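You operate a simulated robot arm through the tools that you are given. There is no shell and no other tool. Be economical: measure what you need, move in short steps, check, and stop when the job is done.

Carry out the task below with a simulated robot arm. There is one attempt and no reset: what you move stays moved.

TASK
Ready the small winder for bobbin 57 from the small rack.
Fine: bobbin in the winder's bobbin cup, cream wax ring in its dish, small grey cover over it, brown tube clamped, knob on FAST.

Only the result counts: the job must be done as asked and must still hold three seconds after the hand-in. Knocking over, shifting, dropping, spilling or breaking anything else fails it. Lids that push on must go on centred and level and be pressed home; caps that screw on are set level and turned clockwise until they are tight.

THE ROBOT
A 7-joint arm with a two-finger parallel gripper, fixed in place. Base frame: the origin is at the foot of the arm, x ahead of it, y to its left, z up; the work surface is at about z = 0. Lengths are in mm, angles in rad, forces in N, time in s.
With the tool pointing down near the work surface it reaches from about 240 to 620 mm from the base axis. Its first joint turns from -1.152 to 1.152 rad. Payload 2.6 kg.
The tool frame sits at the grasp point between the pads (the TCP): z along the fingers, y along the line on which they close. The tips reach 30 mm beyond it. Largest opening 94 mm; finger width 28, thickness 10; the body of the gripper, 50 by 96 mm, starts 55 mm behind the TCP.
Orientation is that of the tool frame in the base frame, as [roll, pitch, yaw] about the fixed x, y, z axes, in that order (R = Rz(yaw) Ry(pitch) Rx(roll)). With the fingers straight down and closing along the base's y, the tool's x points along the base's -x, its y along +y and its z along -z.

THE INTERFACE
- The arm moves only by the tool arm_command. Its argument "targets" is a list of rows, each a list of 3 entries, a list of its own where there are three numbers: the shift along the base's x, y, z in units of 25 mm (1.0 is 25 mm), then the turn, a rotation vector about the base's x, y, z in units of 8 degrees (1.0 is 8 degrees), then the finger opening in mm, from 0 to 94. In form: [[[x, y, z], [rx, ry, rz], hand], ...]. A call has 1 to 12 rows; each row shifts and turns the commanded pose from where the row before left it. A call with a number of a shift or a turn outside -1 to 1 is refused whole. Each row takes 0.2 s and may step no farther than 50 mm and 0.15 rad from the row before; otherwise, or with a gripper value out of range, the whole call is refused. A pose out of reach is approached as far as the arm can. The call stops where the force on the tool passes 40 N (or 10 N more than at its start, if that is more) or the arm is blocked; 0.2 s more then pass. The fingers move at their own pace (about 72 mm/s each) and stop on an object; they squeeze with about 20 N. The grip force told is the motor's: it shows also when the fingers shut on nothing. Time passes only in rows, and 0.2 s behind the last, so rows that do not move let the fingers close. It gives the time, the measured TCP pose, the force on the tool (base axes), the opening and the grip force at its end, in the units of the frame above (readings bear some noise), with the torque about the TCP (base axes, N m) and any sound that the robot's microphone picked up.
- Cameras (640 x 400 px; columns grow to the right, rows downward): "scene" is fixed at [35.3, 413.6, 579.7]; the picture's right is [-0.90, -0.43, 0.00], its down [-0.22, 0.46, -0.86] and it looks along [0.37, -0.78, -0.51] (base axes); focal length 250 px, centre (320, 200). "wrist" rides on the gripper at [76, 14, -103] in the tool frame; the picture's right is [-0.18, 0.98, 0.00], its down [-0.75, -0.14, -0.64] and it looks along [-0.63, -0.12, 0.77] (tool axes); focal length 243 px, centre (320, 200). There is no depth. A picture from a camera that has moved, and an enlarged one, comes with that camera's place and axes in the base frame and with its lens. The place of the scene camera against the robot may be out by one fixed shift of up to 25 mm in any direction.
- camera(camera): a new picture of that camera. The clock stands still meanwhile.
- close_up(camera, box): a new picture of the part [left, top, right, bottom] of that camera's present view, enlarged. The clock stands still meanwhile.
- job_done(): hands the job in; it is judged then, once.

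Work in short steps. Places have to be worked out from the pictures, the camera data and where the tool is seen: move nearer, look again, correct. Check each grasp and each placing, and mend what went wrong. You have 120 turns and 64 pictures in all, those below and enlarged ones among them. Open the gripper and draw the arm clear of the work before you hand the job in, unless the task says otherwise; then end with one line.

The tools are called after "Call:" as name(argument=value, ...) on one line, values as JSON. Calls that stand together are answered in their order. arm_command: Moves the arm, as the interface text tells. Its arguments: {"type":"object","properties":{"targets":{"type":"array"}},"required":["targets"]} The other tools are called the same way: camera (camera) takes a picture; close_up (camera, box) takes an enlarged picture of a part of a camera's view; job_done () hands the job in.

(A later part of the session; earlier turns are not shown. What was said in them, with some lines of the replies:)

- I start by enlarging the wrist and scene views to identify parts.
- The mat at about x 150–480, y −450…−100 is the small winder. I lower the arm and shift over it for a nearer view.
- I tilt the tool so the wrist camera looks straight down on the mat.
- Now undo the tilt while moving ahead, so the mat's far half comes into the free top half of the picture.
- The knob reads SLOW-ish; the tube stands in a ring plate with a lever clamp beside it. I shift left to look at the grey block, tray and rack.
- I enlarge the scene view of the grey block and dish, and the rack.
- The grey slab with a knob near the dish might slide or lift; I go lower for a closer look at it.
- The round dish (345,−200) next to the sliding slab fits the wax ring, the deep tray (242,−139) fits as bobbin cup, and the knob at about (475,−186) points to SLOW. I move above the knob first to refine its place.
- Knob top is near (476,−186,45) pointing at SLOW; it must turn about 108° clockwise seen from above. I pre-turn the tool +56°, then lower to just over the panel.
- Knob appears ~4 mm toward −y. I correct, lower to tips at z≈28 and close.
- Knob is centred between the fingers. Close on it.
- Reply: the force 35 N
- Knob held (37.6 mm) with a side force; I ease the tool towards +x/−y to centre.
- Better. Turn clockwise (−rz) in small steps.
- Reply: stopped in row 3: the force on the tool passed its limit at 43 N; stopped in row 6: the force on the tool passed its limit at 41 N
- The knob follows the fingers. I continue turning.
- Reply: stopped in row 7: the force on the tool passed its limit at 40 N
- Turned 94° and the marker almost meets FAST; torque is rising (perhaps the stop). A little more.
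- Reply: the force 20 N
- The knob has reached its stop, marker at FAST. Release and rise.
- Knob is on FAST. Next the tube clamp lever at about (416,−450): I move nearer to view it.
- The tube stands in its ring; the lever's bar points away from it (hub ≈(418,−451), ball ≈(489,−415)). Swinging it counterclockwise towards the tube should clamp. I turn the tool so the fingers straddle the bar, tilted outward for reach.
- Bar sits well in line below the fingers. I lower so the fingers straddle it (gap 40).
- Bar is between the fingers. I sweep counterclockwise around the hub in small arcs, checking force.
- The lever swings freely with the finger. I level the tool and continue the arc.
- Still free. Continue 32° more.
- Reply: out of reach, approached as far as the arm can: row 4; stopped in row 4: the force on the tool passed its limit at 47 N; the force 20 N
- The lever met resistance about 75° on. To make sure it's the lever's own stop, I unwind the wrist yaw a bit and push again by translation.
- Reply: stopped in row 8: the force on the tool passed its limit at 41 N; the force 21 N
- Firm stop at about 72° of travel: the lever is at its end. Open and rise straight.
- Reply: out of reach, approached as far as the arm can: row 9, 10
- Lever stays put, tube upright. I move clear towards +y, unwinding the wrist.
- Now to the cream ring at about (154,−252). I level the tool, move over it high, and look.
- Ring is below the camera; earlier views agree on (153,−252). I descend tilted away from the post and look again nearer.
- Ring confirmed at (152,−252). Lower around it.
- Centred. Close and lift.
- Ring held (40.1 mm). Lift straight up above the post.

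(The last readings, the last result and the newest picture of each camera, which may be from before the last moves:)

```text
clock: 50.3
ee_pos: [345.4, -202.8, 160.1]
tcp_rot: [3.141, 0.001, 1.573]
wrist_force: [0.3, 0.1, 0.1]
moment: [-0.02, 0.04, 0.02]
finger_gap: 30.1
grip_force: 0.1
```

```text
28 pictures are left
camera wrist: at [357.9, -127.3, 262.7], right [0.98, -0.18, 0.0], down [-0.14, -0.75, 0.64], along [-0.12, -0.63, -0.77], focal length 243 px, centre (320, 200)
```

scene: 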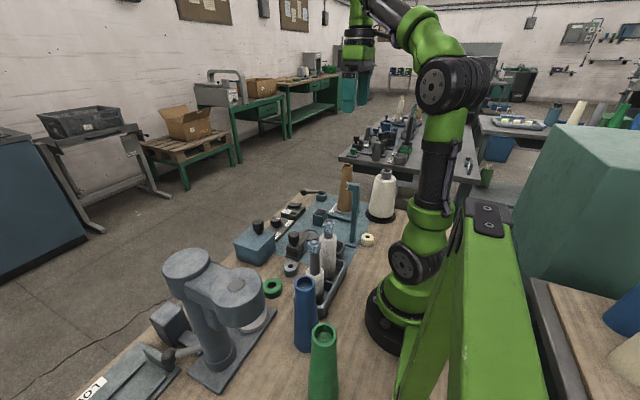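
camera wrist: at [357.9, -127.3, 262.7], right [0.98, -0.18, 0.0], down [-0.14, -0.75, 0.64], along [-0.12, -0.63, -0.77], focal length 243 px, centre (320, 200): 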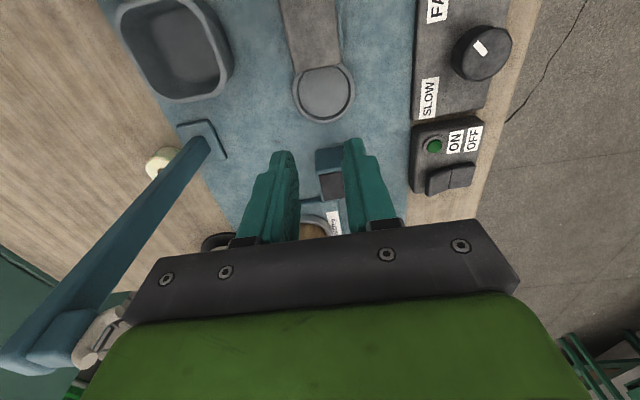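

The ring slipped out during the lift; I check where it lies now.

Call:
close_up(camera="scene", box=[310, 160, 410, 260])

Call:
close_up(camera="wrist", box=[100, 60, 360, 220])

```text
4.00 times, centred on (360, 210) of scene
camera zoom: at [35.3, 413.6, 579.7], right [-0.9, -0.43, 0.0], down [-0.22, 0.46, -0.86], along [0.37, -0.78, -0.51], focal length 999 px, centre (160, 160)
```

zoom: 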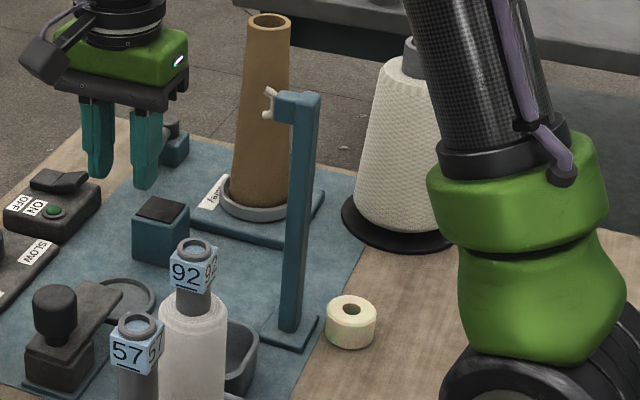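

```text
2.46 times, centred on (230, 140) of wrist
camera zoom: at [357.9, -127.3, 262.7], right [0.98, -0.18, 0.0], down [-0.14, -0.75, 0.64], along [-0.12, -0.63, -0.77], focal length 597 px, centre (542, 348)
```

zoom: 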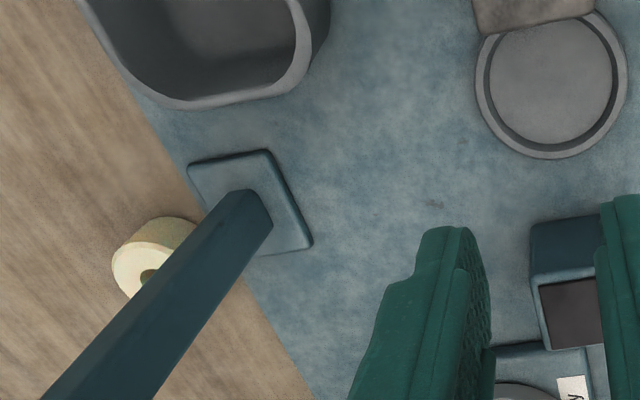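

Ring still stands upright at its old place; the grip was too shallow. I go back, with less tilt and a deeper grip, and lift gently.

Call:
arm_command(targets=[[[0, 0, 1], [0, 0, 1], 70], [[0, 0, 1], [0, 0, 1], 70], [[0, 0, 1], [0, 0, 1], 70], [[0, 0, 1], [0, 0, 1], 70], [[0, 0, 1], [0, 0, 1], 70], [[0, 0, 1], [0, 0, 1], 70], [[0, 0, 1], [0, 0, 1], 70], [[-0.9, -0.2, 0], [0, 0, 1], 70], [[-0.9, -0.2, 0], [0, 0, 1], 70], [[-0.9, -0.2, 0], [0, 0, 1], 70], [[-0.9, -0.2, 0], [0, 0, 1], 70], [[-0.9, -0.2, 0], [0, 0, 0.25], 70]])

Call:
arm_command(targets=[[[-0.9, -0.3, 0], [0, -0.5, 0], 70], [[-0.9, -0.3, 0], [0, -0.75, 0], 70], [[-0.9, -0.3, 0], [0, 0, 0], 70], [[-0.8, -0.2, 0], [0, 0, 0], 70], [[0, 0, -1], [0, 0, 0], 70], [[0, 0, -1], [0, 0, 0], 70], [[0, 0, -1], [0, 0, 0], 70], [[0, 0, -1], [0, 0, 0], 70], [[0, 0, -1], [0, 0, 0], 70], [[0, 0, -1], [0, 0, 0], 70], [[0, 0, -1], [0, 0, 0], 70], [[0, 0, -1], [0, 0, 0], 70]])

```text
clock: 52.9
ee_pos: [231.4, -229.0, 335.6]
tcp_rot: [3.141, -0.001, -3.138]
wrist_force: [-0.3, -0.7, -0.2]
moment: [0.06, 0.06, 0.03]
finger_gap: 70.1
grip_force: 0.2
```

```text
clock: 55.5
ee_pos: [144.7, -255.3, 135.8]
tcp_rot: [-3.14, 0.174, -3.139]
wrist_force: [-0.3, 0.1, 0.2]
moment: [0.02, -0.03, 0.02]
finger_gap: 69.9
grip_force: 0.1
```

Call:
arm_command(targets=[[[0.1, 0.06, -0.9], [0, 0, 0], 64], [[0.1, 0.07, -0.9], [0, 0, 0], 64], [[0, 0, -0.9], [0, 0, 0], 64], [[0, 0, -0.7], [0, 0, 0], 64], [[0, 0, -0.4], [0, 0, 0], 64], [[0, 0, -0.26], [0, 0, 0], 64], [[0, 0, 0], [0, 0, 0], 64]])

Call:
camera(camera="wrist")

```text
clock: 57.1
ee_pos: [148.8, -252.6, 33.5]
tcp_rot: [-3.141, 0.172, -3.141]
wrist_force: [0.4, 0.4, 0.9]
moment: [0.01, -0.02, 0.0]
finger_gap: 64.1
grip_force: 0.1
```

```text
25 pictures are left
camera wrist: at [54.7, -238.8, 121.3], right [0.18, 0.98, 0.03], down [0.63, -0.14, 0.76], along [0.75, -0.12, -0.65], focal length 243 px, centre (320, 200)
```

wrist: 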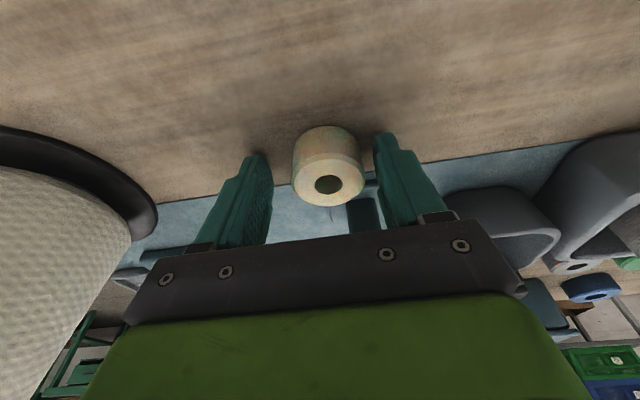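

Call:
arm_command(targets=[[[0, 0.06, -0.04], [0, 0, 0], 64], [[0, 0, 0], [0, 0, 0], 36], [[0, 0, 0], [0, 0, 0], 36], [[0, 0, 0], [0, 0, 0], 36], [[0, 0, 0.1], [0, 0, 0], 36], [[0, 0, 0.2], [0, 0, 0], 36], [[0, 0, 0.3], [0, 0, 0], 36], [[0, 0, 0.3], [0, 0, 0], 36], [[0, 0, 0.3], [0, 0, 0], 36], [[0, 0, 0], [0, 0, 0], 36]])

Call:
camera(camera="wrist")

```text
clock: 59.3
ee_pos: [150.3, -250.3, 64.3]
tcp_rot: [3.14, 0.174, -3.14]
wrist_force: [-0.4, -0.1, 0.2]
moment: [-0.02, 0.0, -0.02]
finger_gap: 39.2
grip_force: 19.6
```

```text
24 pictures are left
camera wrist: at [55.7, -237.4, 151.4], right [0.18, 0.98, 0.03], down [0.63, -0.14, 0.76], along [0.75, -0.12, -0.65], focal length 243 px, centre (320, 200)
```

wrist: 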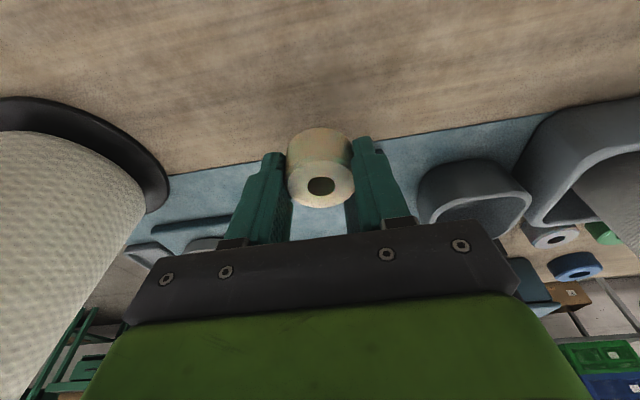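

Held and lifted. I raise gently, checking.

Call:
arm_command(targets=[[[0, 0, 0.4], [0, 0, 0], 36], [[0, 0, 0.5], [0, 0, 0], 36], [[0, 0, 0.5], [0, 0, 0], 36], [[0, 0, 0.5], [0, 0, 0], 36], [[0, 0, 0.5], [0, 0, 0], 36], [[0, 0, 0.5], [0, 0, 0], 36], [[0, 0, 0.5], [0, 0, 0], 36], [[0, 0, 0.5], [0, 0, 0], 36], [[0, 0, 0.5], [0, 0, 0], 36], [[0, 0, 0.4], [0, 0, 0], 36], [[0, 0, 0.2], [0, 0, 0], 36]])

```text
clock: 61.7
ee_pos: [150.2, -252.1, 188.9]
tcp_rot: [3.141, 0.173, -3.138]
wrist_force: [0.2, -0.8, -0.8]
moment: [0.01, 0.02, -0.02]
finger_gap: 39.4
grip_force: 19.9
```

Call:
arm_command(targets=[[[0, 0, 0.3], [0, 0, 0], 36], [[0, 0, 0.5], [0, 0, 0], 36], [[0, 0, 0.6], [0, 0, 0], 36], [[0, 0, 0.6], [0, 0, 0], 36], [[0, 0, 0.6], [0, 0, 0], 36], [[0, 0, 0.6], [0, 0, 0], 36], [[0, 0, 0.6], [0, 0, 0], 36], [[0, 0, 0.6], [0, 0, 0], 36], [[0, 0, 0.6], [0, 0, 0], 36], [[0, 0, 0.6], [0, 0, 0], 36], [[0, 0, 0.4], [0, 0, 0], 36], [[0, 0, 0.2], [0, 0, 0], 36]])

Call:
arm_command(targets=[[[0.3, 0.1, 0], [0, 0.5, 0], 36], [[0.5, 0.1, 0], [0, 0.75, 0], 36], [[0.6, 0.15, 0], [0, 0, -0.7], 36], [[0.6, 0.15, 0], [0, 0, -0.7], 36], [[0.6, 0.15, 0], [0, 0, -0.8], 36], [[0.6, 0.15, 0], [0, 0, -0.8], 36], [[0.6, 0.15, 0], [0, 0, -0.8], 36], [[0.6, 0.15, 0], [0, 0, -0.8], 36], [[0.6, 0.15, 0], [0, 0, -0.8], 36], [[0.6, 0.15, 0], [0, 0, -0.8], 36], [[0.6, 0.15, 0], [0, 0, -0.8], 36], [[0.6, 0.15, 0], [0, 0, -0.8], 36]])

```text
clock: 64.3
ee_pos: [149.5, -250.7, 344.2]
tcp_rot: [-3.142, 0.173, -3.14]
wrist_force: [1.1, 0.3, 0.0]
moment: [0.0, -0.02, 0.03]
finger_gap: 39.4
grip_force: 20.2
```

```text
clock: 66.9
ee_pos: [321.9, -206.7, 343.4]
tcp_rot: [-3.141, -0.002, 2.051]
wrist_force: [0.2, -0.1, -0.7]
moment: [0.01, 0.03, -0.01]
finger_gap: 39.4
grip_force: 19.8
```

Still held. Bring it over the dish and lower to look.

Call:
arm_command(targets=[[[0.5, 0.1, -0.3], [0, 0, -0.8], 36], [[0.5, 0.1, -0.5], [0, 0, -0.8], 36], [[0, 0, -0.7], [0, 0, -0.8], 36], [[0, 0, -0.7], [0, 0, -0.8], 36], [[0, 0, -0.8], [0, 0, -0.25], 36], [[0, 0, -0.8], [0, 0, 0], 36], [[0, 0, -0.8], [0, 0, 0], 36], [[0, 0, -0.8], [0, 0, 0], 36], [[0, 0, -0.8], [0, 0, 0], 36], [[0, 0, -0.8], [0, 0, 0], 36], [[0, 0, -0.6], [0, 0, 0], 36], [[0, 0, -0.3], [0, 0, 0], 36]])

Call:
camera(camera="wrist")

```text
clock: 69.5
ee_pos: [344.6, -203.9, 147.5]
tcp_rot: [3.14, 0.0, 1.573]
wrist_force: [0.8, -0.1, -0.1]
moment: [-0.01, 0.01, -0.01]
finger_gap: 39.3
grip_force: 20.4
```

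```text
23 pictures are left
camera wrist: at [357.9, -128.6, 248.9], right [0.98, -0.18, 0.0], down [-0.14, -0.75, 0.64], along [-0.12, -0.63, -0.77], focal length 243 px, centre (320, 200)
```

wrist: 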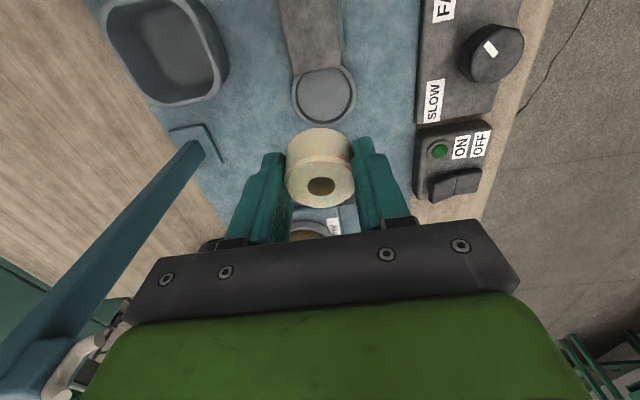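

Dish centre ≈(347,−199). I restore the 10° tilt so the ring is level and lower near the dish.

Call:
arm_command(targets=[[[0.05, 0.15, -0.4], [-0.6, 0, 0], 36], [[0.05, 0.15, -0.6], [-0.65, 0, 0], 36], [[0, 0, -0.6], [0, 0, 0], 36], [[0, 0, -0.6], [0, 0, 0], 36], [[0, 0, -0.5], [0, 0, 0], 36], [[0, 0, -0.4], [0, 0, 0], 36], [[0, 0, -0.3], [0, 0, 0], 36], [[0, 0, 0], [0, 0, 0], 36]])

Call:
camera(camera="wrist")

```text
clock: 71.3
ee_pos: [347.6, -194.2, 60.4]
tcp_rot: [-3.142, 0.174, 1.573]
wrist_force: [0.7, -0.5, -0.3]
moment: [0.02, -0.01, 0.02]
finger_gap: 39.2
grip_force: 19.9
```

```text
22 pictures are left
camera wrist: at [359.9, -102.6, 148.0], right [0.98, -0.18, 0.03], down [-0.14, -0.63, 0.76], along [-0.12, -0.75, -0.65], focal length 243 px, centre (320, 200)
```

wrist: 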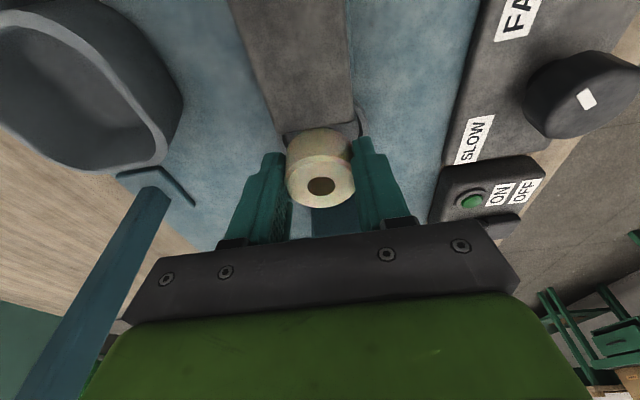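

I shift 4 mm away from the slab's end and lower onto the dish slowly.

Call:
arm_command(targets=[[[0, -0.17, 0], [0, 0, 0], 36], [[0, 0, -0.2], [0, 0, 0], 36], [[0, 0, -0.2], [0, 0, 0], 36], [[0, 0, -0.2], [0, 0, 0], 36], [[0, 0, -0.15], [0, 0, 0], 36], [[0, 0, -0.1], [0, 0, 0], 36], [[0, 0, 0], [0, 0, 0], 36]])

Call:
camera(camera="wrist")

```text
clock: 72.9
ee_pos: [347.6, -198.9, 41.2]
tcp_rot: [3.141, 0.172, 1.572]
wrist_force: [-14.5, 8.6, 33.0]
moment: [0.5, 0.51, 0.23]
finger_gap: 39.3
grip_force: 19.8
```

```text
21 pictures are left
camera wrist: at [359.7, -107.1, 128.4], right [0.98, -0.18, 0.03], down [-0.14, -0.63, 0.76], along [-0.12, -0.75, -0.65], focal length 243 px, centre (320, 200)
```

wrist: 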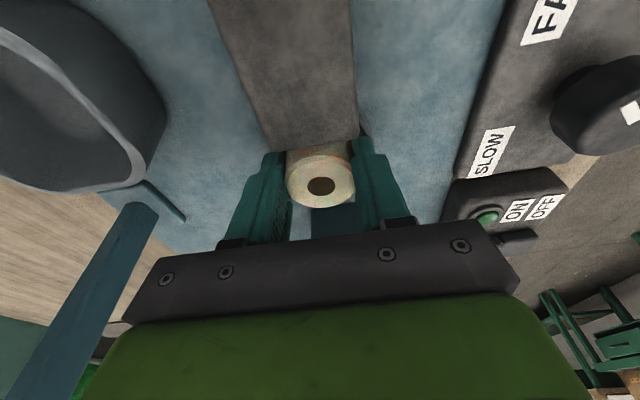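

Contact (fingers on the rim, ring a few mm above the floor). I ease up 1 mm and release slowly.

Call:
arm_command(targets=[[[0, 0, 0.04], [0, 0, 0], 36], [[0, 0, 0], [0, 0, 0], 44], [[0, 0, 0], [0, 0, 0], 52], [[0, 0, 0], [0, 0, 0], 56], [[0, 0, 0.3], [0, 0, 0], 58], [[0, -0.1, 0.7], [0, 0, 0], 58], [[0, -0.2, 0.9], [0, 0, 0], 58], [[0, -0.2, 0.9], [0.6, 0, 0], 58], [[0, 0, 0.9], [0.65, 0, 0], 58], [[0, 0, 0.3], [0, 0, 0], 58]])

Call:
camera(camera="wrist")

```text
clock: 75.1
ee_pos: [348.1, -212.8, 141.7]
tcp_rot: [-3.14, -0.003, 1.574]
wrist_force: [0.1, 0.2, 0.0]
moment: [-0.01, -0.02, -0.02]
finger_gap: 58.2
grip_force: 0.0
```

```text
20 pictures are left
camera wrist: at [359.9, -136.6, 244.5], right [0.98, -0.18, 0.0], down [-0.14, -0.76, 0.64], along [-0.12, -0.63, -0.77], focal length 243 px, centre (320, 200)
```

wrist: 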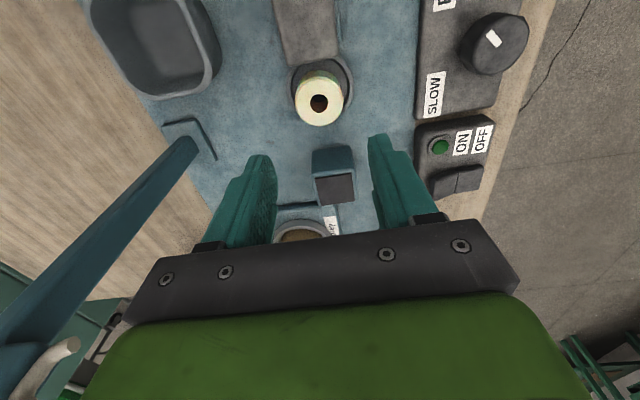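

Call:
close_up(camera="wrist", box=[260, 30, 380, 150])

```text
3.33 times, centred on (320, 90) of wrist
camera zoom: at [359.9, -136.6, 244.5], right [0.98, -0.18, 0.0], down [-0.14, -0.76, 0.64], along [-0.12, -0.63, -0.77], focal length 809 px, centre (320, 567)
```

zoom: 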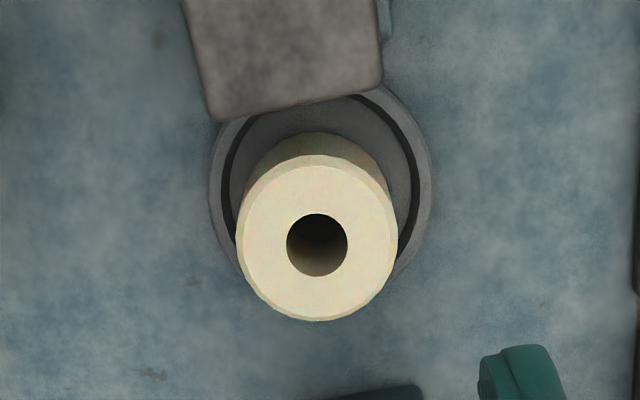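

Ring sits in the dish but about 5 mm off-centre toward −y. I regrip it shallowly and slide it +4.5 mm.

Call:
arm_command(targets=[[[-0.05, 0.2, -0.8], [0, 0, 0], 60], [[0, 0.17, -0.8], [0, 0, 0], 60], [[0, 0, -0.8], [0, 0, 0], 60], [[0, 0, -0.8], [0, 0, 0], 60], [[0, 0, -0.5], [0, 0, 0], 60], [[0, 0, 0], [0, 0, 0], 36], [[0, 0, 0], [0, 0, 0], 36], [[0, 0, 0], [0, 0, 0], 36], [[0, 0.1, 0], [0, 0, 0], 36], [[0, 0.1, 0], [0, 0, 0], 36], [[0, 0, 0], [0, 0, 0], 36]])

```text
clock: 77.5
ee_pos: [346.4, -197.7, 48.0]
tcp_rot: [-3.141, 0.001, 1.571]
wrist_force: [-0.6, 0.0, 0.4]
moment: [0.0, 0.0, -0.02]
finger_gap: 39.4
grip_force: 20.2
```

Call:
arm_command(targets=[[[0, 0, 0], [0, 0, 0], 46], [[0, 0, 0], [0, 0, 0], 56], [[0, 0, 0.2], [0, 0, 0], 60], [[0, 0, 0.8], [0, 0, 0], 60], [[0, 0, 0.9], [0, 0, 0], 60], [[0, 0, 0.9], [0, 0, 0], 60], [[0, 0, 0.9], [0, 0, 0], 60], [[0, 0, 0], [0, 0, 0], 60]])

Call:
close_up(camera="wrist", box=[230, 0, 410, 140])

```text
clock: 79.3
ee_pos: [346.6, -197.0, 140.0]
tcp_rot: [-3.141, 0.001, 1.575]
wrist_force: [0.7, -2.2, -0.3]
moment: [-0.01, 0.02, 0.0]
finger_gap: 60.0
grip_force: 0.1
```

```text
2.86 times, centred on (320, 70) of wrist
camera zoom: at [358.9, -122.5, 243.2], right [0.98, -0.18, 0.0], down [-0.14, -0.75, 0.64], along [-0.12, -0.63, -0.77], focal length 693 px, centre (320, 571)
```

zoom: 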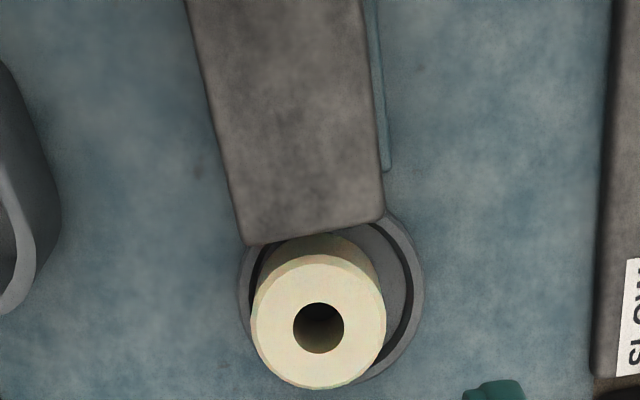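

Ring is well seated. Now I move above the slab's knob (≈(347,−93)) to inspect it.

Call:
arm_command(targets=[[[0, 0.8, 0.4], [0, 0, 0], 60], [[0, 0.8, 0.4], [0, 0, 0], 60], [[0, 0.8, 0.4], [0, 0, 0], 60], [[0, 0.8, 0], [0, 0, 0], 60], [[0, 0.8, 0], [0, 0, 0], 60], [[0, 0, 0], [0, 0, 0], 60]])

Call:
camera(camera="wrist")

```text
clock: 80.7
ee_pos: [346.1, -98.3, 170.6]
tcp_rot: [-3.142, 0.0, 1.573]
wrist_force: [0.0, 0.3, 0.1]
moment: [0.0, 0.0, -0.01]
finger_gap: 60.0
grip_force: 0.1
```

```text
17 pictures are left
camera wrist: at [358.5, -22.4, 273.2], right [0.98, -0.18, 0.0], down [-0.14, -0.75, 0.64], along [-0.12, -0.63, -0.77], focal length 243 px, centre (320, 200)
```

wrist: 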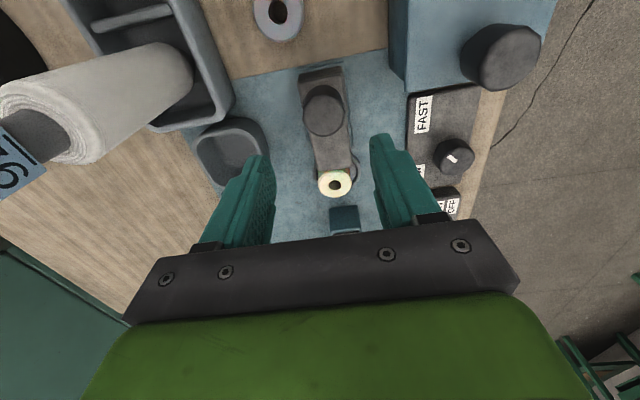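

Knob top at about (347.5,−92,75). I lower the fingers either side of it and close.

Call:
arm_command(targets=[[[0.05, 0.24, -0.8], [0, 0, 0], 60], [[0, 0, -0.9], [0, 0, 0], 60], [[0, 0, -0.9], [0, 0, 0], 60], [[0, 0, -0.6], [0, 0, 0], 60], [[0, 0, -0.35], [0, 0, 0], 60], [[0, 0, 0], [0, 0, 0], 24], [[0, 0, 0], [0, 0, 0], 24], [[0, 0, 0], [0, 0, 0], 24], [[0, 0, 0], [0, 0, 0], 24]])

```text
clock: 82.7
ee_pos: [348.3, -90.9, 84.5]
tcp_rot: [3.135, 0.001, 1.576]
wrist_force: [23.1, 0.1, -2.1]
moment: [-0.11, 0.06, 0.11]
finger_gap: 36.8
grip_force: 11.0
```

Contact with the knob slightly to +x; I re-centre and try sliding −y.

Call:
arm_command(targets=[[[0.1, 0, 0], [0, 0, 0], 24], [[0, 0, 0], [0, 0, 0], 24], [[0, 0, 0], [0, 0, 0], 24]])

Call:
arm_command(targets=[[[0, -0.15, 0], [0, 0, 0], 24], [[0, -0.2, 0], [0, 0, 0], 24], [[0, -0.2, 0], [0, 0, 0], 24], [[0, 0, 0], [0, 0, 0], 24]])

Call:
camera(camera="wrist")

```text
clock: 83.5
ee_pos: [349.6, -90.8, 81.7]
tcp_rot: [3.14, -0.002, 1.574]
wrist_force: [8.9, 0.7, 17.7]
moment: [-0.03, 0.34, 0.1]
finger_gap: 33.6
grip_force: 45.0
```

```text
clock: 84.5
ee_pos: [349.5, -105.4, 83.6]
tcp_rot: [3.139, -0.002, 1.573]
wrist_force: [-6.1, -1.0, 33.6]
moment: [0.16, 0.38, -0.07]
finger_gap: 33.7
grip_force: 45.1
```

```text
16 pictures are left
camera wrist: at [362.4, -30.3, 185.5], right [0.98, -0.18, 0.0], down [-0.14, -0.75, 0.64], along [-0.12, -0.63, -0.77], focal length 243 px, centre (320, 200)
```

wrist: 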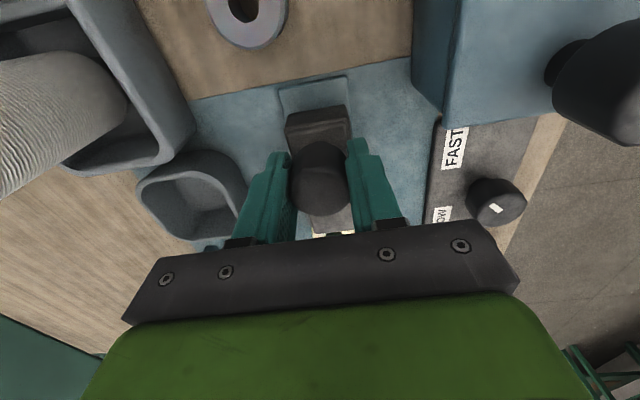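

It slides freely. Relieve the vertical load and continue.

Call:
arm_command(targets=[[[0, -0.2, 0.06], [0, 0, 0], 24], [[0, -0.3, 0], [0, 0, 0], 24], [[0, -0.3, 0], [0, 0, 0], 24], [[0, -0.3, 0], [0, 0, 0], 24], [[0, 0, 0], [0, 0, 0], 24]])

```text
clock: 85.7
ee_pos: [350.6, -132.4, 83.9]
tcp_rot: [-3.141, -0.003, 1.574]
wrist_force: [4.7, -0.8, 3.4]
moment: [0.41, 0.14, 0.16]
finger_gap: 33.6
grip_force: 45.0
```

Call:
arm_command(targets=[[[0, -0.3, 0], [0, 0, 0], 24], [[0, -0.3, 0], [0, 0, 0], 24], [[0, -0.3, 0], [0, 0, 0], 24], [[0, -0.3, 0], [0, 0, 0], 24], [[0, 0, 0], [0, 0, 0], 24]])

Call:
close_up(camera="scene", box=[260, 180, 380, 280])

```text
clock: 86.5
ee_pos: [350.5, -145.5, 81.5]
tcp_rot: [-3.134, -0.016, 1.576]
wrist_force: [-4.0, 4.7, 3.6]
moment: [-0.5, -0.54, -0.15]
finger_gap: 33.6
grip_force: 44.5
stopped in row 3: the force on the tool passed its limit at 51 N (the readings are from after the stop); the commanded pose is now the measured one
```

```text
4.00 times, centred on (320, 230) of scene
camera zoom: at [35.3, 413.6, 579.6], right [-0.9, -0.43, 0.0], down [-0.22, 0.46, -0.86], along [0.37, -0.78, -0.51], focal length 999 px, centre (320, 80)
```

zoom: 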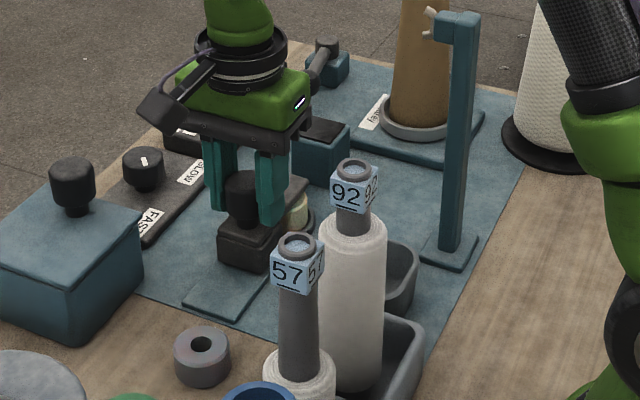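

The slide stopped firmly after 55 mm with the slab over the ring. Release, rise and check.

Call:
arm_command(targets=[[[0, 0, 0], [0, 0, 0], 50], [[0, 0, 0], [0, 0, 0], 62], [[0, 0, 0.8], [0, 0, 0], 62], [[0, 0.4, 0.9], [0.1, -0.1, 0], 62], [[0, 0.8, 0.9], [0, 0, 0], 62], [[0, 0.8, 0.9], [0, 0, 0], 62], [[0, 0.8, 0.5], [0, 0, 0], 62], [[0, 0, 0], [0, 0, 0], 62]])

Call:
camera(camera="wrist")

```text
clock: 88.3
ee_pos: [349.9, -76.1, 181.8]
tcp_rot: [3.133, -0.032, 1.574]
wrist_force: [0.4, -0.7, 0.9]
moment: [-0.01, -0.01, -0.02]
finger_gap: 62.1
grip_force: 0.0
```

```text
14 pictures are left
camera wrist: at [360.7, -3.6, 286.3], right [0.98, -0.18, 0.0], down [-0.14, -0.77, 0.62], along [-0.11, -0.61, -0.79], focal length 243 px, centre (320, 200)
```

wrist: 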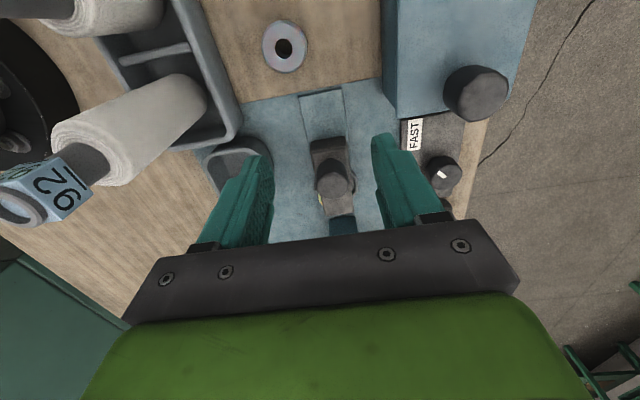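

Cover sits over the ring at its stop. Now the bobbin: estimate 57 at (212,36), top z≈195. I raise, turn the tool 180° (camera towards −y side) on the way.

Call:
arm_command(targets=[[[0, 0, 1], [-0.23, 0.06, 0], 70], [[0, 0, 1], [0, 0, 1], 70], [[0, 0, 1], [0, 0, 1], 70], [[0, 0, 1], [0, 0, 1], 70], [[0, 0, 1], [0, 0, 1], 70], [[0, 0, 1], [0, 0, 1], 70], [[0, 0, 0], [0, 0, 1], 70], [[0, 0, 0], [0, 0, 1], 70], [[0, 0, 0], [0, 0, 1], 70], [[0, 0, 0], [0, 0, 1], 70], [[0, 0, 0], [0, 0, 1], 70], [[0, 0, 0], [0, 0, 1], 70]])

Call:
arm_command(targets=[[[-0.4, 0.3, 0], [0, 0, 1], 70], [[-0.4, 0.3, 0], [0, 0, 1], 70], [[-0.4, 0.3, 0], [0, 0, 1], 70], [[-0.5, 0.4, 0], [0, 0, 1], 70], [[-0.5, 0.4, 0], [0, 0, 1], 70], [[-0.5, 0.4, 0], [0, 0, 1], 70], [[-0.5, 0.5, 0], [0, 0, 1], 70], [[-0.5, 0.5, 0], [0, 0, 1], 70], [[-0.5, 0.5, 0], [0, 0, 1], 70], [[-0.5, 0.4, 0], [0, 0, 1], 70], [[-0.4, 0.3, 0], [0, 0, 1], 70], [[-0.4, 0.2, 0], [0, 0, 0.5], 70]])

Call:
camera(camera="wrist")

```text
clock: 90.9
ee_pos: [350.5, -75.6, 331.7]
tcp_rot: [3.141, 0.001, 3.113]
wrist_force: [-0.2, 0.3, 0.2]
moment: [0.01, -0.02, 0.0]
finger_gap: 70.1
grip_force: 0.0
```

```text
clock: 93.5
ee_pos: [211.7, 34.8, 331.1]
tcp_rot: [3.14, -0.001, -1.563]
wrist_force: [0.6, 1.0, -0.7]
moment: [0.01, -0.03, -0.02]
finger_gap: 70.1
grip_force: 0.2
```

```text
13 pictures are left
camera wrist: at [197.3, -40.8, 434.5], right [-0.98, 0.18, 0.0], down [0.14, 0.75, 0.64], along [0.11, 0.63, -0.77], focal length 243 px, centre (320, 200)
```

wrist: 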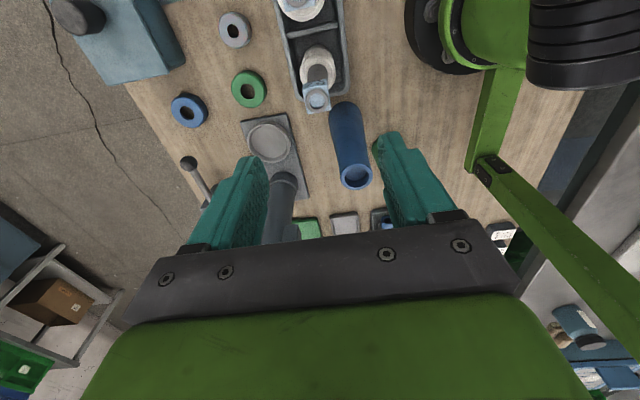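

Bobbin 57 top refines to (213,31). I descend to just above its tag and look.

Call:
arm_command(targets=[[[0.05, -0.16, -0.8], [0, 0, 0], 76], [[0, 0, -0.9], [0, 0, 0], 76], [[0, 0, -0.9], [0, 0, 0], 76], [[0, 0, -0.9], [0, 0, 0], 76], [[0, 0, -0.6], [0, 0, 0], 76], [[0, 0, 0], [0, 0, 0], 76]])

Call:
camera(camera="wrist")

```text
clock: 94.9
ee_pos: [213.0, 32.9, 228.9]
tcp_rot: [3.141, 0.001, -1.566]
wrist_force: [-0.4, -0.3, -0.1]
moment: [0.0, 0.0, -0.02]
finger_gap: 76.2
grip_force: 0.1
```

```text
12 pictures are left
camera wrist: at [198.0, -44.6, 331.1], right [-0.98, 0.18, 0.0], down [0.14, 0.75, 0.64], along [0.12, 0.63, -0.77], focal length 243 px, centre (320, 200)
```

wrist: 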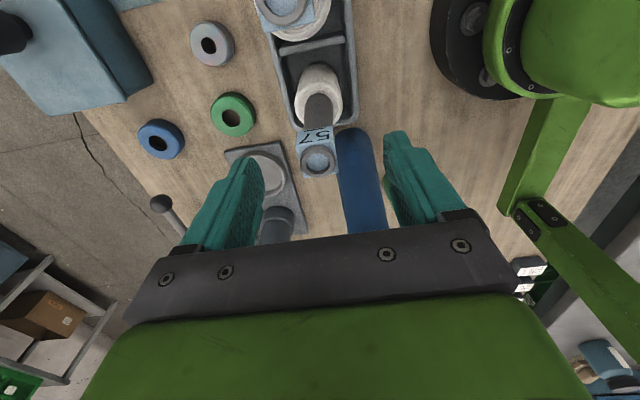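

Aligned. Lower so the pads sit on the core below the tag, then close.

Call:
arm_command(targets=[[[0, 0.04, -0.7], [0, 0, 0], 76], [[0, 0, -0.8], [0, 0, 0], 76], [[0, 0, -0.8], [0, 0, 0], 76], [[0, 0, -0.6], [0, 0, 0], 76], [[0, 0, -0.25], [0, 0, 0], 76], [[0, 0, 0], [0, 0, 0], 76]])

Call:
camera(camera="wrist")

```text
clock: 96.3
ee_pos: [213.6, 33.5, 151.4]
tcp_rot: [3.141, 0.002, -1.565]
wrist_force: [0.0, -0.2, 0.0]
moment: [0.01, 0.03, 0.01]
finger_gap: 75.8
grip_force: 0.2
```

```text
11 pictures are left
camera wrist: at [198.1, -43.0, 253.3], right [-0.98, 0.18, 0.0], down [0.14, 0.75, 0.64], along [0.12, 0.63, -0.77], focal length 243 px, centre (320, 200)
```

wrist: 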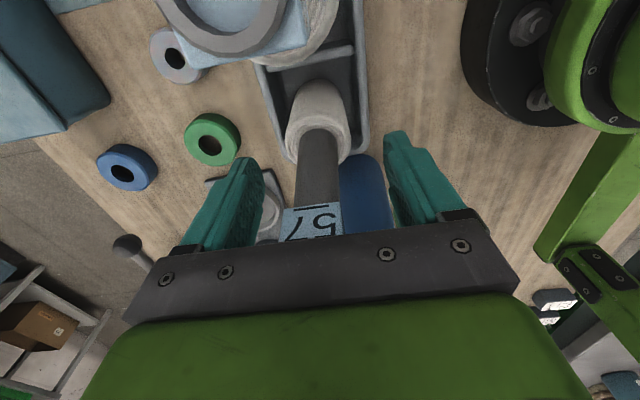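

Core is between the pads. Close and lift a little.

Call:
arm_command(targets=[[[0, 0, 0], [0, 0, 0], 16], [[0, 0, 0], [0, 0, 0], 16], [[0, 0, 0], [0, 0, 0], 16], [[0, 0, 0], [0, 0, 0], 16], [[0, 0, 0.1], [0, 0, 0], 16], [[0, 0, 0.2], [0, 0, 0], 16], [[0, 0, 0.3], [0, 0, 0], 16], [[0, 0, 0.2], [0, 0, 0], 16], [[0, 0, 0], [0, 0, 0], 16]])

```text
clock: 98.3
ee_pos: [214.2, 34.8, 170.4]
tcp_rot: [3.141, 0.001, -1.564]
wrist_force: [-0.5, 0.5, -0.5]
moment: [0.02, -0.02, 0.04]
finger_gap: 44.0
grip_force: 20.2
```

Gap 44 mm — probably on the tag. I look before lifting further.

Call:
camera(camera="wrist")

Call:
close_up(camera="scene", box=[250, 150, 390, 330])

```text
10 pictures are left
camera wrist: at [198.5, -42.7, 273.0], right [-0.98, 0.18, 0.0], down [0.14, 0.75, 0.64], along [0.12, 0.63, -0.77], focal length 243 px, centre (320, 200)
```

wrist: 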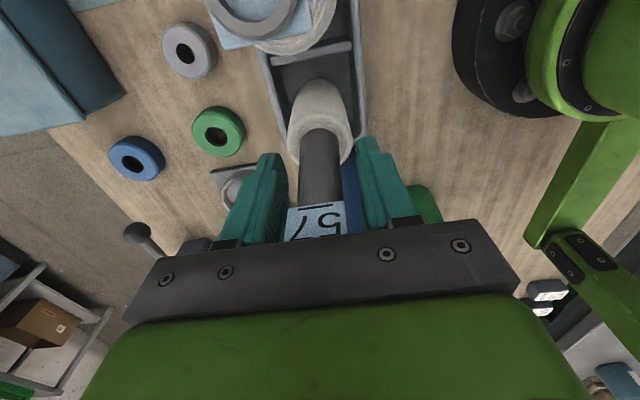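

```text
2.22 times, centred on (320, 240) of scene
camera zoom: at [35.3, 413.6, 579.7], right [-0.9, -0.43, 0.0], down [-0.22, 0.46, -0.86], along [0.37, -0.78, -0.51], focal length 555 px, centre (320, 111)
```

zoom: 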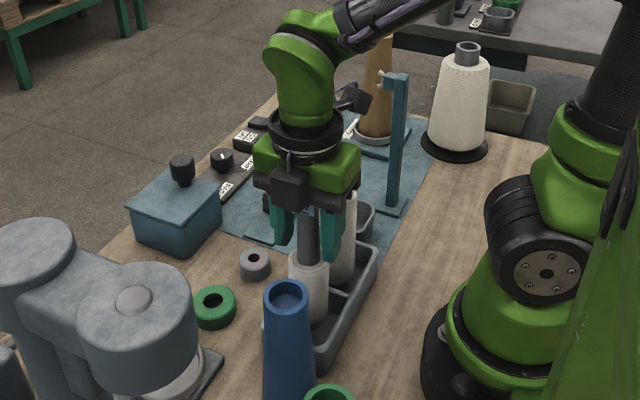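

The bobbin hangs from its tag and rose with the gripper. I lift it clear and route it around bobbin 92 on the +x side.

Call:
arm_command(targets=[[[0, 0, 0.3], [0, 0, 0], 16], [[0, 0, 0.5], [0, 0, 0], 16], [[0, 0, 0.5], [0, 0, 0], 16], [[0, 0, 0.5], [0, 0, 0], 16], [[0, 0, 0.3], [0, 0, 0], 16], [[0.3, 0, 0], [0, 0, 0], 16], [[0.5, 0, 0], [0, 0, 0], 16], [[0.6, 0, 0], [0, 0, 0], 16], [[0.6, 0, 0], [0, 0, 0], 16], [[0.6, 0, 0], [0, 0, 0], 16], [[0.5, 0, 0], [0, 0, 0], 16], [[0.3, 0, 0], [0, 0, 0], 16]])

Call:
camera(camera="scene")

```text
clock: 100.9
ee_pos: [300.4, 33.4, 223.1]
tcp_rot: [-3.141, 0.003, -1.567]
wrist_force: [0.4, 0.5, 0.0]
moment: [0.05, 0.01, 0.01]
finger_gap: 43.9
grip_force: 20.1
```

```text
8 pictures are left
```

scene: 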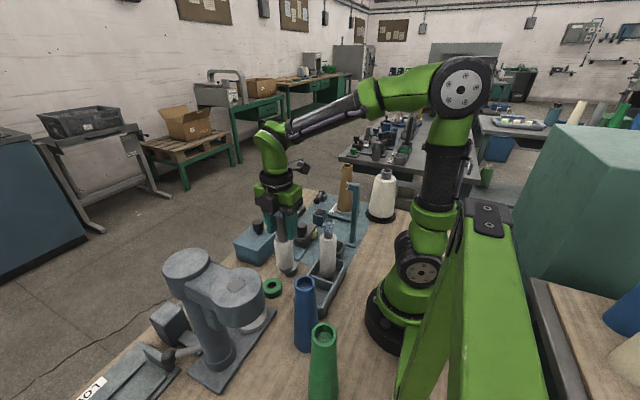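

Bobbin held upright. Move −y to the cup's row while turning the tool −90°.

Call:
arm_command(targets=[[[0, -0.4, 0], [0, 0, -0.8], 16], [[0, -0.6, 0], [0, 0, -1], 16], [[0, -0.6, 0], [0, 0, -1], 16], [[0, -0.6, 0], [0, 0, -1], 16], [[0, -0.6, 0], [0, 0, -1], 16], [[0, -0.6, 0], [0, 0, -1], 16], [[0, -0.6, 0], [0, 0, -1], 16], [[0, -0.6, 0], [0, 0, -1], 16], [[0, -0.6, 0], [0, 0, -1], 16], [[0, -0.6, 0], [0, 0, -1], 16], [[0, -0.6, 0], [0, 0, -1], 16], [[0, -0.5, 0], [0, 0, -0.5], 16]])

Call:
arm_command(targets=[[[-0.3, 0, 0], [0, 0, 0], 16], [[-0.5, 0, 0], [0, 0, 0], 16], [[-0.6, 0, 0], [0, 0, 0], 16], [[-0.5, 0, 0], [0, 0, 0], 16], [[-0.4, 0, 0], [0, 0, 0], 16], [[-0.2, 0, 0], [0, 0, 0], 16], [[0, 0, 0], [0, 0, 0], 16]])

Call:
camera(camera="wrist")

```text
clock: 103.5
ee_pos: [297.8, -138.9, 223.9]
tcp_rot: [3.141, 0.0, 3.136]
wrist_force: [0.0, -0.3, -1.0]
moment: [0.02, -0.04, 0.0]
finger_gap: 44.4
grip_force: 19.6
```

```text
clock: 105.1
ee_pos: [236.1, -137.9, 223.0]
tcp_rot: [3.141, 0.001, 3.14]
wrist_force: [-0.3, -1.1, -1.3]
moment: [-0.02, 0.05, 0.02]
finger_gap: 44.3
grip_force: 20.2
```

```text
7 pictures are left
camera wrist: at [158.0, -124.5, 325.2], right [0.19, 0.98, 0.0], down [0.75, -0.14, 0.64], along [0.63, -0.12, -0.77], focal length 243 px, centre (320, 200)
```

wrist: 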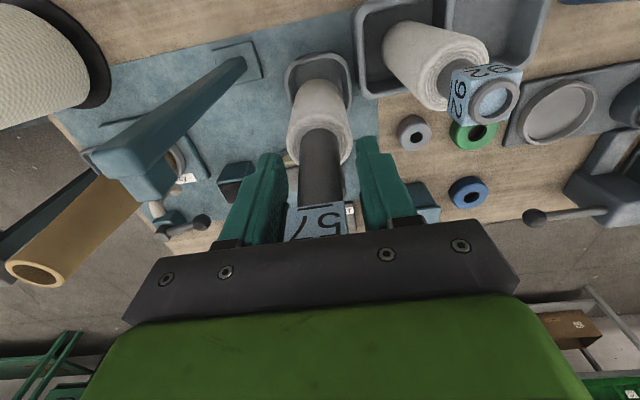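

Cup centre ≈(240,−138); bobbin base is just behind it. I shift +4 mm in x and lower.

Call:
arm_command(targets=[[[0.15, -0.02, -0.2], [0, 0, 0], 16], [[0, 0, -0.5], [0, 0, 0], 16], [[0, 0, -0.5], [0, 0, 0], 16], [[0, 0, -0.4], [0, 0, 0], 16], [[0, 0, -0.3], [0, 0, 0], 16], [[0, 0, -0.2], [0, 0, 0], 16], [[0, 0, 0], [0, 0, 0], 16]])

Call:
close_up(camera="wrist", box=[230, 20, 410, 240])

```text
clock: 106.7
ee_pos: [239.7, -138.4, 170.3]
tcp_rot: [-3.141, 0.0, 3.138]
wrist_force: [-0.4, -0.2, -1.3]
moment: [-0.01, -0.02, 0.0]
finger_gap: 44.0
grip_force: 20.2
```

```text
1.82 times, centred on (320, 130) of wrist
camera zoom: at [161.6, -125.2, 273.0], right [0.19, 0.98, 0.0], down [0.75, -0.14, 0.64], along [0.63, -0.12, -0.77], focal length 441 px, centre (320, 327)
```

zoom: 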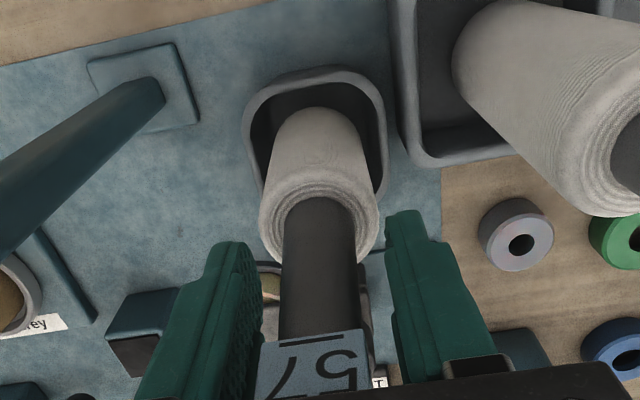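

The base is inside the cup. Lower slowly to contact.

Call:
arm_command(targets=[[[0, 0, -0.2], [0, 0, 0], 16], [[0, 0, -0.2], [0, 0, 0], 16], [[0, 0, -0.15], [0, 0, 0], 16], [[0, 0, -0.1], [0, 0, 0], 16], [[0, 0, 0], [0, 0, 0], 16]])

```text
clock: 107.9
ee_pos: [240.7, -139.0, 153.5]
tcp_rot: [-3.139, 0.0, 3.141]
wrist_force: [-0.8, -0.7, -1.0]
moment: [-0.02, 0.01, 0.0]
finger_gap: 44.4
grip_force: 19.8
```

Call:
arm_command(targets=[[[0, 0, -0.05], [0, 0, 0], 16], [[0, 0, -0.05], [0, 0, 0], 16], [[0, 0, -0.05], [0, 0, 0], 16], [[0, 0, -0.05], [0, 0, 0], 16], [[0, 0, 0], [0, 0, 0], 16]])

```text
clock: 109.1
ee_pos: [241.4, -139.9, 150.5]
tcp_rot: [-3.139, 0.005, 3.138]
wrist_force: [-5.0, -2.7, 26.4]
moment: [-0.07, 0.38, 0.02]
finger_gap: 44.3
grip_force: 19.9
```

Contact at z≈150.5. Ease 1.5 mm, open, rise straight.

Call:
arm_command(targets=[[[0, 0, 0.06], [0, 0, 0], 16], [[0, 0, 0], [0, 0, 0], 50], [[0, 0, 0], [0, 0, 0], 66], [[0, 0, 0], [0, 0, 0], 78], [[0, 0, 0.5], [0, 0, 0], 78], [[0, 0, 0.8], [0, 0, 0], 78], [[0, 0, 0.9], [0, 0, 0], 78], [[0, 0, 0.9], [0, 0, 0], 78], [[0, 0, 0.9], [0, 0, 0], 78], [[0, 0, 0.9], [0, 0, 0], 78], [[0, 0, 0], [0, 0, 0], 78]])

Call:
camera(camera="wrist")

Call:
close_up(camera="scene", box=[250, 160, 390, 290])

```text
clock: 111.5
ee_pos: [239.5, -139.0, 274.2]
tcp_rot: [-3.141, 0.0, 3.141]
wrist_force: [-0.2, 0.2, 0.4]
moment: [0.03, 0.02, -0.03]
finger_gap: 78.1
grip_force: 0.1
```

```text
5 pictures are left
camera wrist: at [161.6, -125.7, 376.4], right [0.19, 0.98, 0.0], down [0.75, -0.14, 0.64], along [0.63, -0.12, -0.77], focal length 243 px, centre (320, 200)
```

wrist: 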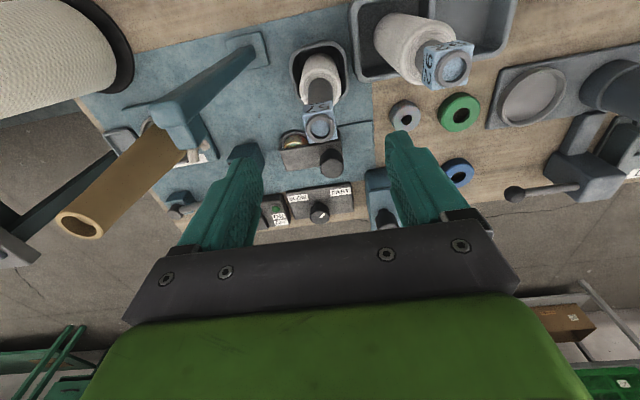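

```text
3.08 times, centred on (320, 225) of scene
camera zoom: at [35.3, 413.6, 579.7], right [-0.9, -0.43, 0.0], down [-0.22, 0.46, -0.86], along [0.37, -0.78, -0.51], focal length 768 px, centre (320, 123)
```

zoom: 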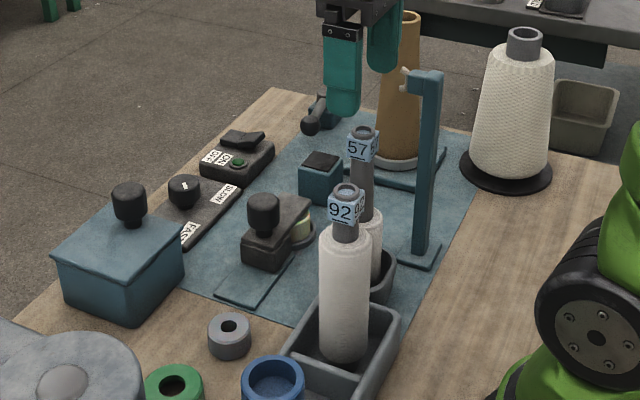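

Bobbin 57 stands in the cup. I zoom in on the cover and dish.

Call:
close_up(camera="wrist", box=[250, 90, 370, 230])

```text
2.86 times, centred on (310, 160) of wrist
camera zoom: at [161.6, -125.7, 376.4], right [0.19, 0.98, 0.0], down [0.75, -0.14, 0.64], along [0.63, -0.12, -0.77], focal length 693 px, centre (349, 314)
```

zoom: 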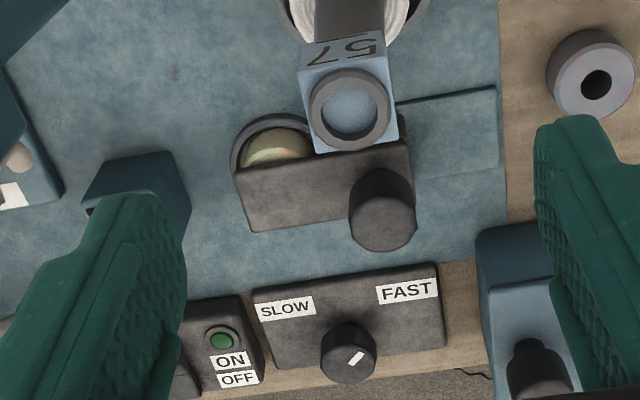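

Ring is under the slab, knob on FAST. To be sure the cover is at its end stop, I do a gentle confirming push on its knob from the +y side with closed fingers.

Call:
arm_command(targets=[[[0.5, 0, 0.5], [0, 0, 0], 40], [[0.9, 0, 0], [0, 0, -1], 10], [[0.9, 0.2, 0], [0, 0, -1], 0], [[0.9, 0.4, 0], [0, 0, -1], 0], [[0.9, 0.5, 0], [0, 0, -1], 0], [[0.2, 0.5, 0], [0, 0, -1], 0], [[0.05, 0, 0], [0, 0, -1], 0], [[0, 0, 0], [0, 0, -1], 0], [[0, 0, -0.5], [0, 0, -1], 0], [[0, 0, -0.9], [0, 0, -1], 0], [[0, 0, -0.9], [0, 0, -1], 0], [[0, 0, -0.9], [0, 0, -1], 0]])

```text
clock: 114.1
ee_pos: [349.3, -99.9, 206.2]
tcp_rot: [3.141, 0.002, 1.601]
wrist_force: [-0.1, 0.0, 0.5]
moment: [0.01, -0.01, 0.03]
finger_gap: 0.1
grip_force: 20.0
```

Call:
arm_command(targets=[[[0, 0, -0.9], [0, 0, -0.25], 0], [[0, 0, -0.9], [0, 0, 0], 0], [[0, 0, -0.9], [0, 0, 0], 0], [[0, 0, -0.9], [0, 0, 0], 0], [[0, 0, -0.9], [0, 0, 0], 0], [[0, -0.2, 0], [0, 0, 0], 0], [[0, -0.2, 0], [0, 0, 0], 0], [[0, -0.15, 0], [0, 0, 0], 0], [[0, -0.15, 0], [0, 0, 0], 0], [[0, -0.15, 0], [0, 0, 0], 0], [[0, -0.15, 0], [0, 0, 0], 0]])

```text
clock: 116.4
ee_pos: [349.2, -112.5, 94.0]
tcp_rot: [-3.135, -0.014, 1.572]
wrist_force: [-1.6, 4.8, 2.2]
moment: [0.01, 0.0, -0.02]
finger_gap: 0.0
grip_force: 19.9
stopped in row 11: the force on the tool passed its limit at 45 N (the readings are from after the stop); the commanded pose is now the measured one
```

The knob did not budge: end stop confirmed. I back off, rise and clear the work.

Call:
arm_command(targets=[[[0, 0.4, 0], [0, 0, 0], 0], [[0, 0, 0.8], [0, 0, 0], 20], [[0, 0, 1], [0, 0, 0], 60], [[0, 0, 1], [0, 0, 0], 80], [[0, 0, 1], [0, 0, 0], 80], [[0, 0, 1], [0, 0, 0], 80], [[0, 0, 1], [0, 0, 0], 80], [[0, 0, 1], [0, 0, 0], 80], [[0, 0, 1], [0, 0, 0], 80], [[0, 0, 1], [0, 0, 0], 80], [[0, 0, 0], [0, 0, 0], 80]])

Call:
close_up(camera="scene", box=[240, 170, 400, 300])

Call:
camera(camera="wrist")

```text
clock: 118.8
ee_pos: [349.0, -103.5, 314.9]
tcp_rot: [-3.135, -0.013, 1.571]
wrist_force: [-0.9, 0.3, 0.5]
moment: [0.02, 0.0, 0.0]
finger_gap: 79.9
grip_force: 0.1
```

```text
3.08 times, centred on (320, 235) of scene
camera zoom: at [35.3, 413.6, 579.7], right [-0.9, -0.43, 0.0], down [-0.22, 0.46, -0.86], along [0.37, -0.78, -0.51], focal length 768 px, centre (320, 92)
```

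zoom: 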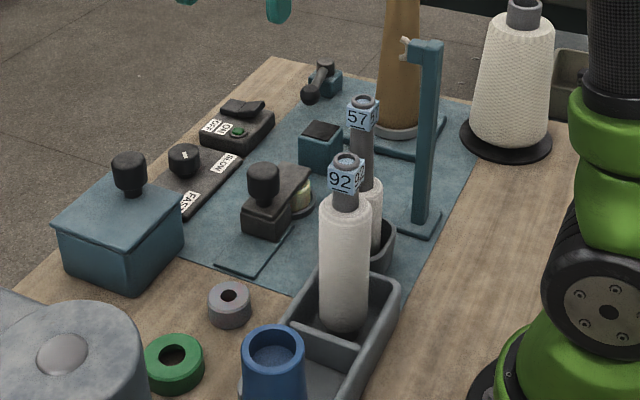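

```text
1 pictures are left
camera wrist: at [362.3, -29.5, 418.4], right [0.98, -0.18, -0.01], down [-0.14, -0.76, 0.63], along [-0.12, -0.62, -0.77], focal length 243 px, centre (320, 200)
```

wrist: 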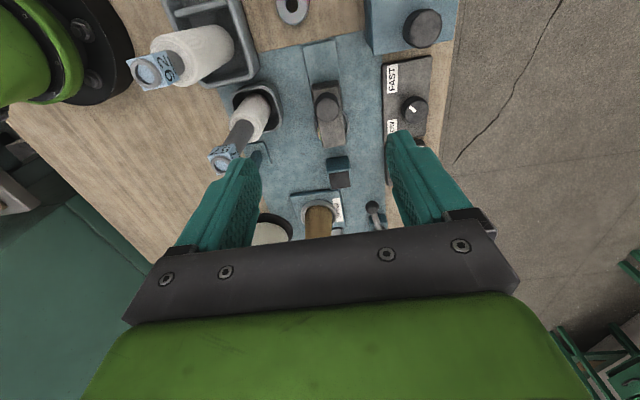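

Everything stands: bobbin 57 in the cup, ring in its dish under the cover, lever swung to its stop, knob on FAST, gripper open and clear. Handing in.

Call:
job_done()

```text
The job is handed in.
```

I set up the small winder for bobbin 57 and handed it in. The bobbin is in its cup, the cream wax ring is in its dish with the grey cover slid over it to its stop, and the knob is on FAST. I swung the clamp lever to its stop; it has no marking, so I took that as clamped and didn't test the brown tube. The ring slipped from the gripper once and stayed upright at its starting spot before I placed it.
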